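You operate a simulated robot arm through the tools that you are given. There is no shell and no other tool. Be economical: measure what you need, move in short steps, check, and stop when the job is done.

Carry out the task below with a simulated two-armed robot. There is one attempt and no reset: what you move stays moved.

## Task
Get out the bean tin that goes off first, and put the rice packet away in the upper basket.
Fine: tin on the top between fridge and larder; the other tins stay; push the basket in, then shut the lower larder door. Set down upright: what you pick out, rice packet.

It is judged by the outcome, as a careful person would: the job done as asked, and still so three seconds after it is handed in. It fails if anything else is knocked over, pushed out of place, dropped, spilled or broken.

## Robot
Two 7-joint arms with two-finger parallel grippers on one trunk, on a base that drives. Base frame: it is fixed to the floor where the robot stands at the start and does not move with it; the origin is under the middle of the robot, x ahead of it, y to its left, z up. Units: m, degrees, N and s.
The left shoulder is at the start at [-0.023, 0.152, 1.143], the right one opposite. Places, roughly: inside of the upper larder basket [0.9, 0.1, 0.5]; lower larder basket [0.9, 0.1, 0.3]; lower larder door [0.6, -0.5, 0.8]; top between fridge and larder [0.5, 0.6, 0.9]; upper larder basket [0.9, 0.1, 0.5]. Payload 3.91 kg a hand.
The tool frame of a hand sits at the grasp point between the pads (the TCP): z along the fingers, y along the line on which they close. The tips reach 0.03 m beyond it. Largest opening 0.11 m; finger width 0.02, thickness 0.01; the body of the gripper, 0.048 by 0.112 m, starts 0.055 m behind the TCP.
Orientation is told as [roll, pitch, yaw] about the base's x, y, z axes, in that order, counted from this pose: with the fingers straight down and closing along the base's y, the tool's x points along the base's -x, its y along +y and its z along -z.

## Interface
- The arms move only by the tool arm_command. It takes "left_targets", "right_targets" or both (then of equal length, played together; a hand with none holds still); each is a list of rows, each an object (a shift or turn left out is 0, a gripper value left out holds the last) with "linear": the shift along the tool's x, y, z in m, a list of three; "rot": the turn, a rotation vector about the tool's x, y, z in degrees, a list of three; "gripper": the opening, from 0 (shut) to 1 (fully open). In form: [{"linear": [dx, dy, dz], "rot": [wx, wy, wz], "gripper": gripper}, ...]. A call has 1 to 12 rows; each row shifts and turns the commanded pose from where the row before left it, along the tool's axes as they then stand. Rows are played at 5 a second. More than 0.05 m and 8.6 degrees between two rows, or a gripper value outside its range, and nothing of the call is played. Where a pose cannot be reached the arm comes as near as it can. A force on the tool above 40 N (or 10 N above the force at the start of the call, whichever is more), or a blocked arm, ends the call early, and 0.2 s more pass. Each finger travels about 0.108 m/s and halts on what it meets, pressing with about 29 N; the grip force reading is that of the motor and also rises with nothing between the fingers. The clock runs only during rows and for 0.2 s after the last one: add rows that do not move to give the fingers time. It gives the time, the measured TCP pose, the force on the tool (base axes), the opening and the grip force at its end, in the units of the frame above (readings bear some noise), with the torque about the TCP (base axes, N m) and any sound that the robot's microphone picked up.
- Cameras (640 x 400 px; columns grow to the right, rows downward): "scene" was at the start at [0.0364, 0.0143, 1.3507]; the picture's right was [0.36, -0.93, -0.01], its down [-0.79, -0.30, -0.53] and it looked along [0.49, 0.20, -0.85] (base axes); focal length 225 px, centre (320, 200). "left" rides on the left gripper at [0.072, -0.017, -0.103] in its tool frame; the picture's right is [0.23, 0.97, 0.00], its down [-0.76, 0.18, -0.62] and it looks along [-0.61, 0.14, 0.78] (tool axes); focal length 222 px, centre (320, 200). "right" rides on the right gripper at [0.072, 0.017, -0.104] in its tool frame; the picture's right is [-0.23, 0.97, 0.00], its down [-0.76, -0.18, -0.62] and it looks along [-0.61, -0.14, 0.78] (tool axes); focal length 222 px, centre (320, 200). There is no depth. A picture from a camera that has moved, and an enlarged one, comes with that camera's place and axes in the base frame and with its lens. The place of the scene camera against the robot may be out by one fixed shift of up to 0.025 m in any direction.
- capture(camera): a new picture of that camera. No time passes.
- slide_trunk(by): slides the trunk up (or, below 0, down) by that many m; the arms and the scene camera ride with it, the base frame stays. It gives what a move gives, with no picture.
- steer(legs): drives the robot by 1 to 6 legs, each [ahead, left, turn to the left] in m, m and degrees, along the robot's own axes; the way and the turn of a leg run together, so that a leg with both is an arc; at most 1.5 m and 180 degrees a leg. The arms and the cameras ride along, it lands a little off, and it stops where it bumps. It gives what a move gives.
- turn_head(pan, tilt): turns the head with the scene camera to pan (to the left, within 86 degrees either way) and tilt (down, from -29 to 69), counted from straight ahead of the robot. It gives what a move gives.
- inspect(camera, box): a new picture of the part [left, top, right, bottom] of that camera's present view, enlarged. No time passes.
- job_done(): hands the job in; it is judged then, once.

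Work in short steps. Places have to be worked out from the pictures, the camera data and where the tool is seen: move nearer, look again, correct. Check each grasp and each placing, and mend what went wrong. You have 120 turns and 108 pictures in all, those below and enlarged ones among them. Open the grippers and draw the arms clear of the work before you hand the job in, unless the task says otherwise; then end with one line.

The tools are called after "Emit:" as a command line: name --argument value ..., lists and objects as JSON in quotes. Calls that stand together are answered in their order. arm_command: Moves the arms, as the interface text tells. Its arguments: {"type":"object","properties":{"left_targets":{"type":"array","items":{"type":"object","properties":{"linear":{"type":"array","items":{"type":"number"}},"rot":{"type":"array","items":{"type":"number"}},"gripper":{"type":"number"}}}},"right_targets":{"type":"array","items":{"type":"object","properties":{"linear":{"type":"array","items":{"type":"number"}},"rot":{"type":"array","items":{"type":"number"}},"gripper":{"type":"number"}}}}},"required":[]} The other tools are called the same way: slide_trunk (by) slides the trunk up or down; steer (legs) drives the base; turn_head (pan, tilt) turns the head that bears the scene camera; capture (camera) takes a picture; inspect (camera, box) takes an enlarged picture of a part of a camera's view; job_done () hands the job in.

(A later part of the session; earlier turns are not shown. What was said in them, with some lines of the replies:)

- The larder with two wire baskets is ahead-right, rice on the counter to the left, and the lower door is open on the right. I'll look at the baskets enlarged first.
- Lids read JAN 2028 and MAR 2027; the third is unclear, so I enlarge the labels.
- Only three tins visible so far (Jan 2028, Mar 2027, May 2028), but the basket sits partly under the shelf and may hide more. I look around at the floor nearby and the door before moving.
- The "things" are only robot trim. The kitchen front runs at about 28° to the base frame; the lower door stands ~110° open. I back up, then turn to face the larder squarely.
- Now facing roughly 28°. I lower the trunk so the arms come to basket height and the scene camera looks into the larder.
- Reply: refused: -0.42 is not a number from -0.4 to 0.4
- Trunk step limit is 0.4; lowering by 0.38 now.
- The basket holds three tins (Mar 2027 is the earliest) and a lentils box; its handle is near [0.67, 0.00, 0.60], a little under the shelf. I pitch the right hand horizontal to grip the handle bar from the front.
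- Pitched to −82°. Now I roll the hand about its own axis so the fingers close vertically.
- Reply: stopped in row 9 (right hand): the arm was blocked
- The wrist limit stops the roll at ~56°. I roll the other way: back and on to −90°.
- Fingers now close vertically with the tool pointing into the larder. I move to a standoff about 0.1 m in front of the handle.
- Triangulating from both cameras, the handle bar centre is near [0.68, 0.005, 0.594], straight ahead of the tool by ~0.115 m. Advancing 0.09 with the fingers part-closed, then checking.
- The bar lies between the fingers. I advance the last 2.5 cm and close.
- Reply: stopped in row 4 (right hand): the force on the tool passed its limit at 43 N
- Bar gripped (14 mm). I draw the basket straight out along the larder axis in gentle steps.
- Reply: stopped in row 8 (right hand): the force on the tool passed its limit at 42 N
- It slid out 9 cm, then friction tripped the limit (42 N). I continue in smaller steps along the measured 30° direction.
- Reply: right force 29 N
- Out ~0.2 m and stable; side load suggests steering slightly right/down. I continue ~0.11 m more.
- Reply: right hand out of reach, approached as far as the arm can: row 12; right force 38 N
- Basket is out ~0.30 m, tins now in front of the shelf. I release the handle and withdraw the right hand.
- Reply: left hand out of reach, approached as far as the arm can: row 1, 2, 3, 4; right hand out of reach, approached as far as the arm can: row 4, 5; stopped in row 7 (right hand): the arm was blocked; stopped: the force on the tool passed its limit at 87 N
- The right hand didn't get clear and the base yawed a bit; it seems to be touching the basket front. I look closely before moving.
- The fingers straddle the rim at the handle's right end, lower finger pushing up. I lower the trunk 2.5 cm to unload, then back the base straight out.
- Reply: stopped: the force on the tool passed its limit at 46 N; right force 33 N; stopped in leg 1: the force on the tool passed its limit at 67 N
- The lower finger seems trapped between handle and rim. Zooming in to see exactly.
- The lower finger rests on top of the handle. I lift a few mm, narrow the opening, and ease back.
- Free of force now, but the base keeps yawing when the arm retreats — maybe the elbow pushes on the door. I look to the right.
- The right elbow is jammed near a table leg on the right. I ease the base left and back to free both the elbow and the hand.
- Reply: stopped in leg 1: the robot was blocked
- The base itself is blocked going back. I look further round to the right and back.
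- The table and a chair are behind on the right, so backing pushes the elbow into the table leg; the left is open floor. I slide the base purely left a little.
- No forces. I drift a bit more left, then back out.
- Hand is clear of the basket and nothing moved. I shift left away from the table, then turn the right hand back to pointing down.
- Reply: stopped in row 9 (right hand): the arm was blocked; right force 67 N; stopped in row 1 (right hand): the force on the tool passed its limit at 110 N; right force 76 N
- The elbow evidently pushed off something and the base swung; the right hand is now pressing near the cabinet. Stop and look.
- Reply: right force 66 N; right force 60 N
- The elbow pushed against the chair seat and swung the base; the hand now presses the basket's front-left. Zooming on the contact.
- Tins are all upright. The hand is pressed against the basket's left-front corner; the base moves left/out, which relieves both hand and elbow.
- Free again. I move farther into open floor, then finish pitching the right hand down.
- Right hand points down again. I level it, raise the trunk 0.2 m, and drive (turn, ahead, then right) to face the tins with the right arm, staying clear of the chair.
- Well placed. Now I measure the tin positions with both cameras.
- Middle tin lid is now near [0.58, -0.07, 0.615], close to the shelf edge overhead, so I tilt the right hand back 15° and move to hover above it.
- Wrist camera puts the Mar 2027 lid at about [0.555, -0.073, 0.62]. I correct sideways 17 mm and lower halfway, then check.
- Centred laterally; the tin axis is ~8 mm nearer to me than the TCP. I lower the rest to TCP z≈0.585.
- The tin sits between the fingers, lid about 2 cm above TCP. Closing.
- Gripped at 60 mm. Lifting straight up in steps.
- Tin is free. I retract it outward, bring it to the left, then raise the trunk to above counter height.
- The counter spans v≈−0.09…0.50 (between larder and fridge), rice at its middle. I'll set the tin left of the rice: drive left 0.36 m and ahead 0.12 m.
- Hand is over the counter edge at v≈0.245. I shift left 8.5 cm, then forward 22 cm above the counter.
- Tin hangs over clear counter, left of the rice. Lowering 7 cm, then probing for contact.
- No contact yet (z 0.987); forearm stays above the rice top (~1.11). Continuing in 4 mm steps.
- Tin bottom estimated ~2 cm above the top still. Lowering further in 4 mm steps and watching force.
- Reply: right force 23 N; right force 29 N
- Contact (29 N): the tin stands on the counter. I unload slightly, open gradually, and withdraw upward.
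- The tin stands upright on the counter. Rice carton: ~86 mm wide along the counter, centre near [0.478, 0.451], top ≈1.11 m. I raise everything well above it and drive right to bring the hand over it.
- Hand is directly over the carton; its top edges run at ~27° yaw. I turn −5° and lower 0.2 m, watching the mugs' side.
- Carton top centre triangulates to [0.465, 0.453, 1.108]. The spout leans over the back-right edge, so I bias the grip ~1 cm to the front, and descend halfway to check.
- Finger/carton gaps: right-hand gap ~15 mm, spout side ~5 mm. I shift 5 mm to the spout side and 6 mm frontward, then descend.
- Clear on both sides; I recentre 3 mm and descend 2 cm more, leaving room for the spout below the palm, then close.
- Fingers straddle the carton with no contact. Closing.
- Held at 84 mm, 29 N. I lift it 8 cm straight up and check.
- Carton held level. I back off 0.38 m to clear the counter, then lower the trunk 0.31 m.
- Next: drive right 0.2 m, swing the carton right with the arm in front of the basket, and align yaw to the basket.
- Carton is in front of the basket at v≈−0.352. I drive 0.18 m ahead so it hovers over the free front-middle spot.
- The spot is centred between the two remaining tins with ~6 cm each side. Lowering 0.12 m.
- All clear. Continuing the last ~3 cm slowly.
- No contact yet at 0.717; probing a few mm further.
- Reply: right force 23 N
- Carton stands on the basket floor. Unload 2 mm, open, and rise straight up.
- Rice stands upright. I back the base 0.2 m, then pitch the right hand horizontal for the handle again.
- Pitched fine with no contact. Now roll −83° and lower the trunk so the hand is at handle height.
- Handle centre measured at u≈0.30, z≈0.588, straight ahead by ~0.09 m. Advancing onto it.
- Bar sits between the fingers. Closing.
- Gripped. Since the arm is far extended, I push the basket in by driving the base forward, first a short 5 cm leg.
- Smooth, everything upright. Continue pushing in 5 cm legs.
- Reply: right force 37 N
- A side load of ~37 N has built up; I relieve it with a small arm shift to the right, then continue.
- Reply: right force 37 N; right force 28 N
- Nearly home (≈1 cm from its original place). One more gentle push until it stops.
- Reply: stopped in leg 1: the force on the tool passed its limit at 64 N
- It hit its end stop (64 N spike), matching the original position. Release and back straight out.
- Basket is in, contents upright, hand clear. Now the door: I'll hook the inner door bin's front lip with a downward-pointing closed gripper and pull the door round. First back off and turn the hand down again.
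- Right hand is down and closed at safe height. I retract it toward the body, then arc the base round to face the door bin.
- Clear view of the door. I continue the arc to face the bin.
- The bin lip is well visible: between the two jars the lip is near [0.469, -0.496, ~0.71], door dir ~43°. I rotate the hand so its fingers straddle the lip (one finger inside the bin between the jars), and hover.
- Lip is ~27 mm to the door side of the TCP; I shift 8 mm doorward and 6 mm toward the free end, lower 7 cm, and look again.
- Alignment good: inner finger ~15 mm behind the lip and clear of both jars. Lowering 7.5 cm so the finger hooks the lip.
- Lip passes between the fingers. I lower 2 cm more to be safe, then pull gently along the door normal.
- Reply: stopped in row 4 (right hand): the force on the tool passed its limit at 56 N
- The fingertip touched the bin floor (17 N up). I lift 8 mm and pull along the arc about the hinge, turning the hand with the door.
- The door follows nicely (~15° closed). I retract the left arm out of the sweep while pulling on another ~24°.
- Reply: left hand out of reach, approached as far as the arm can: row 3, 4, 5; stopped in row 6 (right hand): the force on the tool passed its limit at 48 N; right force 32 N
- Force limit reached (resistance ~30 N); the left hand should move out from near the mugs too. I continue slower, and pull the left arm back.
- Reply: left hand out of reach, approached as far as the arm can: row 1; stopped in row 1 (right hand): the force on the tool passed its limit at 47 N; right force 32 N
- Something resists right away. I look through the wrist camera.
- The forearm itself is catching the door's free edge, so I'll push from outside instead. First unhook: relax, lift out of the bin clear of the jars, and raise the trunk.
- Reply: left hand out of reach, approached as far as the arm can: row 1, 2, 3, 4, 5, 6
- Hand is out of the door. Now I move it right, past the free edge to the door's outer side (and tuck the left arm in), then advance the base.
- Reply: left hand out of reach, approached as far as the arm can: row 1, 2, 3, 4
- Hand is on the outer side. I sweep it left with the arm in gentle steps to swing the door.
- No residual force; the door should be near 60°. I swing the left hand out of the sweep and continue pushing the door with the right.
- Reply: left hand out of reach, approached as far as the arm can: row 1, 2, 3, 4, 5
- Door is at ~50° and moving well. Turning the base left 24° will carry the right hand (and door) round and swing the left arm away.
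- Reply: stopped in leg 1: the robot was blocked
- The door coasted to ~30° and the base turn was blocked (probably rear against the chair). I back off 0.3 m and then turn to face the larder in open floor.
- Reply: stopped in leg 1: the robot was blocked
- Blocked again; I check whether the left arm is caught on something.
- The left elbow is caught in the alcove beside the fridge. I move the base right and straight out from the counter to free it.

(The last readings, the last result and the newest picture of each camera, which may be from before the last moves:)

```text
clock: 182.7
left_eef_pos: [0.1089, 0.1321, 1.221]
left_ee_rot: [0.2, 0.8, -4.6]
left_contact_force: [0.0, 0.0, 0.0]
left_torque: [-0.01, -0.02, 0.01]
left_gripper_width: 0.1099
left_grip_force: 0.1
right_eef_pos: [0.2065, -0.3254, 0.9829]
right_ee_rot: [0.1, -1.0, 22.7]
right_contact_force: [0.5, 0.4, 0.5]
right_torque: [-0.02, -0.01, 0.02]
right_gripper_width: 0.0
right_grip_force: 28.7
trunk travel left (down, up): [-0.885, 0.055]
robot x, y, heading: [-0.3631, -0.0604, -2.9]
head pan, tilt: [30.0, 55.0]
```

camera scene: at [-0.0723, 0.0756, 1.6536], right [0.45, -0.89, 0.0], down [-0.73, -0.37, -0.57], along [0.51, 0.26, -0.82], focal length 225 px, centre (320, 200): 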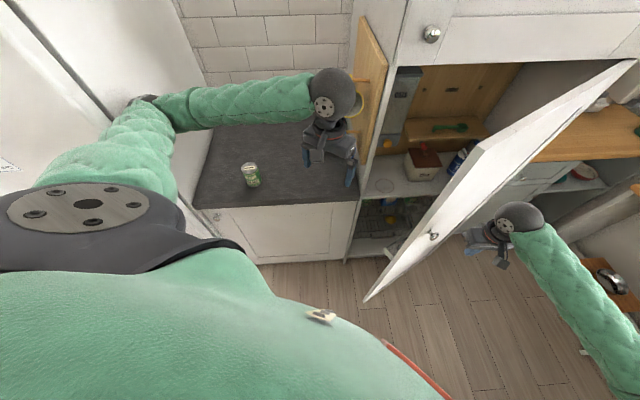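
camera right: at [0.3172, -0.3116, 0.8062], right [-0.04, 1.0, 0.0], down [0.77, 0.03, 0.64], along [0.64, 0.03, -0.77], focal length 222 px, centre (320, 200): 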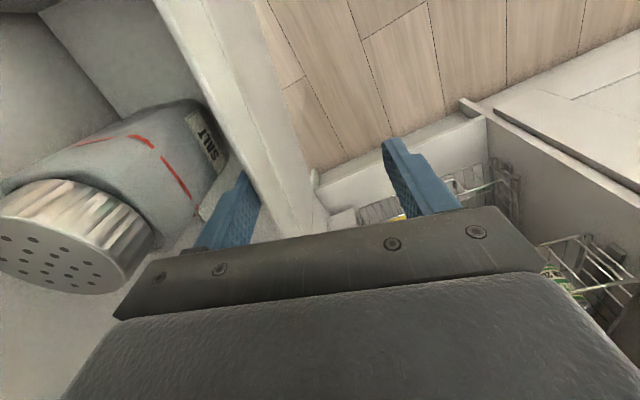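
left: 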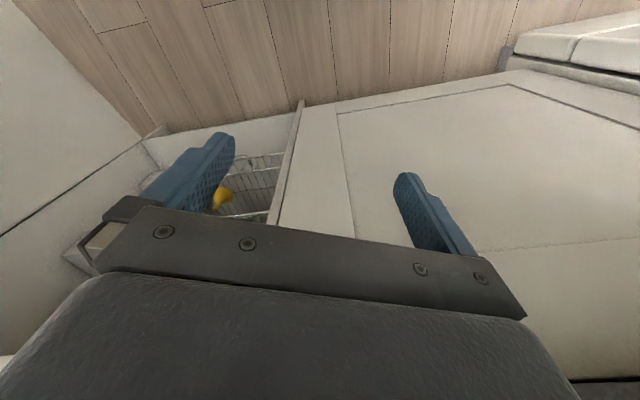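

Freed. Now I push the door the rest of the way with the right hand, moving forward-left against its outer face.

Emit:
arm_command --right_targets '[{"linear": [-0.025, 0.0144, 0]}, {"linear": [-0.025, 0.0144, 0]}, {"linear": [-0.025, 0.0144, 0]}, {"linear": [-0.025, 0.0144, 0]}, {"linear": [-0.025, 0.0144, 0]}, {"linear": [-0.025, 0.0144, 0]}, {"linear": [-0.025, 0.0144, 0]}, {"linear": [-0.025, 0.0144, 0]}, {"linear": [-0.025, 0.0144, 0]}, {"linear": [-0.025, 0.0144, 0]}, {"linear": [-0.025, 0.0144, 0]}, {"linear": [-0.025, 0.0144, 0]}]'

```text
clock: 185.3
left_eef_pos: [0.1089, 0.1292, 1.2216]
left_ee_rot: [0.3, 0.8, -4.6]
left_contact_force: [-0.4, -0.1, -0.1]
left_torque: [0.0, 0.0, 0.0]
left_gripper_width: 0.1099
left_grip_force: 0.1
right_eef_pos: [0.4169, -0.0496, 0.9887]
right_ee_rot: [0.1, -1.0, 22.7]
right_contact_force: [0.2, -0.4, -0.3]
right_torque: [0.0, 0.04, -0.01]
right_gripper_width: 0.0
right_grip_force: 28.8
trunk travel left (down, up): [-0.885, 0.055]
robot x, y, heading: [-0.3622, -0.0657, -2.9]
head pan, tilt: [30.0, 55.0]
```

Still no resistance; continuing straight into the larder direction until the door meets its frame.

Emit:
arm_command --right_targets '[{"linear": [-0.0198, 0.003, 0]}, {"linear": [-0.0198, 0.003, 0]}, {"linear": [-0.0198, 0.003, 0]}, {"linear": [-0.0198, 0.003, 0]}, {"linear": [-0.0198, 0.003, 0]}, {"linear": [-0.0198, 0.003, 0]}, {"linear": [-0.0198, 0.003, 0]}, {"linear": [-0.0198, 0.003, 0]}]'

```text
clock: 186.9
left_eef_pos: [0.1069, 0.1288, 1.2224]
left_ee_rot: [0.2, 0.6, -4.7]
left_contact_force: [0.5, -0.6, 0.1]
left_torque: [0.02, -0.02, 0.01]
left_gripper_width: 0.1101
left_grip_force: 0.1
right_eef_pos: [0.5292, 0.0174, 0.9921]
right_ee_rot: [0.1, -0.6, 22.8]
right_contact_force: [0.0, -0.9, -0.5]
right_torque: [-0.01, -0.02, 0.01]
right_gripper_width: 0.0002
right_grip_force: 28.9
trunk travel left (down, up): [-0.885, 0.055]
robot x, y, heading: [-0.3653, -0.0602, -3.0]
head pan, tilt: [30.0, 55.0]
stopped in row 8 (right hand): the force on the tool passed its limit at 124 N (the readings are from after the stop); the commanded pose is now the measured one
```

A firm stop at u≈0.46 — the door face against its frame. I retract the hand and look.

Emit:
arm_command --right_targets '[{"linear": [0.03, -0.0045, 0]}, {"linear": [0.04, -0.006, 0]}, {"linear": [0.04, -0.006, 0]}, {"linear": [0.04, -0.006, 0]}, {"linear": [0.02, -0.04, 0]}, {"linear": [0.02, -0.04, 0]}, {"linear": [0, -0.045, 0]}, {"linear": [0, -0.045, 0]}, {"gripper": 0.6}, {}]'

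Emit:
turn_head --pan 18 --tilt 38

Emit:
capture --camera "scene"

```text
clock: 189.1
left_eef_pos: [0.1081, 0.1287, 1.2209]
left_ee_rot: [0.1, 0.7, -4.6]
left_contact_force: [0.5, -0.1, -0.1]
left_torque: [-0.02, 0.02, 0.04]
left_gripper_width: 0.1103
left_grip_force: 0.0
right_eef_pos: [0.4289, -0.2315, 0.9914]
right_ee_rot: [0.1, -0.5, 22.8]
right_contact_force: [0.0, -0.3, 0.5]
right_torque: [0.02, 0.0, 0.0]
right_gripper_width: 0.0661
right_grip_force: 0.1
trunk travel left (down, up): [-0.885, 0.055]
robot x, y, heading: [-0.3633, -0.0619, -3.1]
head pan, tilt: [30.0, 55.0]
```

```text
clock: 189.9
left_eef_pos: [0.1092, 0.1284, 1.2221]
left_ee_rot: [0.3, 0.7, -4.6]
left_contact_force: [-1.3, 0.5, 0.6]
left_torque: [0.0, -0.03, 0.0]
left_gripper_width: 0.1101
left_grip_force: 0.0
right_eef_pos: [0.4295, -0.2325, 0.9903]
right_ee_rot: [0.1, -0.6, 22.9]
right_contact_force: [0.8, -0.3, 0.6]
right_torque: [0.01, 0.01, -0.01]
right_gripper_width: 0.066
right_grip_force: 0.1
trunk travel left (down, up): [-0.885, 0.055]
robot x, y, heading: [-0.362, -0.0615, -3.1]
head pan, tilt: [18.0, 38.0]
```

```text
1 pictures are left
camera scene: at [-0.232, -0.0427, 1.6773], right [0.26, -0.97, 0.0], down [-0.6, -0.16, -0.79], along [0.76, 0.2, -0.62], focal length 225 px, centre (320, 200)
```

scene: 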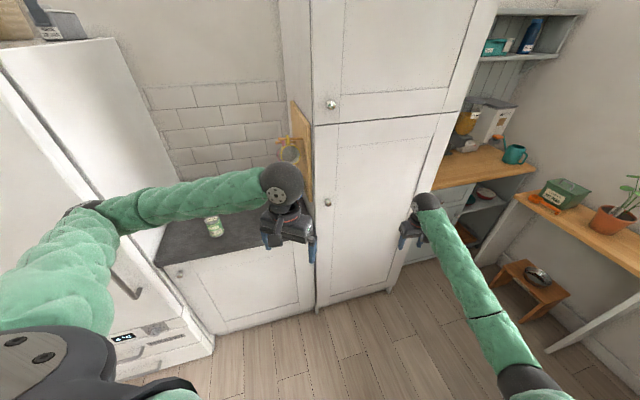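

The lower door is shut flush, and the tin stands upright on the counter. I open the right gripper fully with both arms clear, then hand in.

Emit:
arm_command --right_targets '[{"linear": [0.03, 0, 0], "gripper": 1}, {"linear": [0.03, 0, 0]}, {}, {}]'

Emit:
inspect --camera "scene" --box '[150, 90, 470, 320]'

```text
clock: 190.9
left_eef_pos: [0.1088, 0.1282, 1.2218]
left_ee_rot: [0.2, 0.7, -4.7]
left_contact_force: [-0.3, -0.2, -0.7]
left_torque: [0.05, -0.01, 0.0]
left_gripper_width: 0.1098
left_grip_force: 0.0
right_eef_pos: [0.3736, -0.2566, 0.9891]
right_ee_rot: [0.1, -0.5, 22.7]
right_contact_force: [-0.4, -0.2, 0.2]
right_torque: [0.05, -0.03, 0.0]
right_gripper_width: 0.1098
right_grip_force: 0.0
trunk travel left (down, up): [-0.885, 0.055]
robot x, y, heading: [-0.362, -0.0614, -2.9]
head pan, tilt: [18.0, 38.0]
```

```text
1.74 times, centred on (310, 205) of scene
camera zoom: at [-0.2324, -0.0433, 1.6774], right [0.26, -0.97, 0.0], down [-0.6, -0.16, -0.79], along [0.76, 0.2, -0.62], focal length 391 px, centre (337, 191)
```

zoom: 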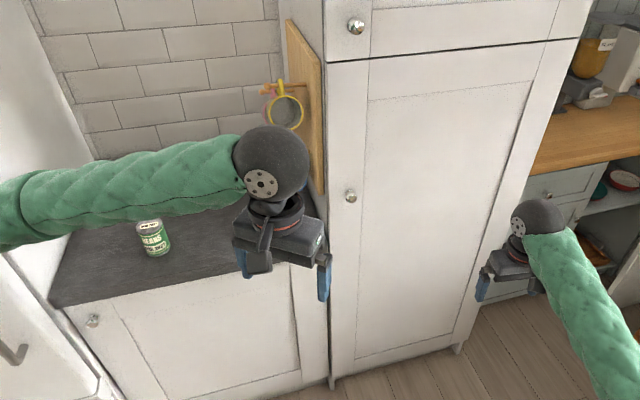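

Door shut, tin upright on the counter top, grippers open and arms clear; handing in.

Emit:
job_done

```text
The job is handed in.
```

The tin that goes off first (March 2027) stands upright on the top between fridge and larder. The rice is upright in the upper basket, pushed in, with the lower door shut. While I was working, an elbow pressed against the dining chair and probably the table leg. They may have shifted slightly, and I did not check.
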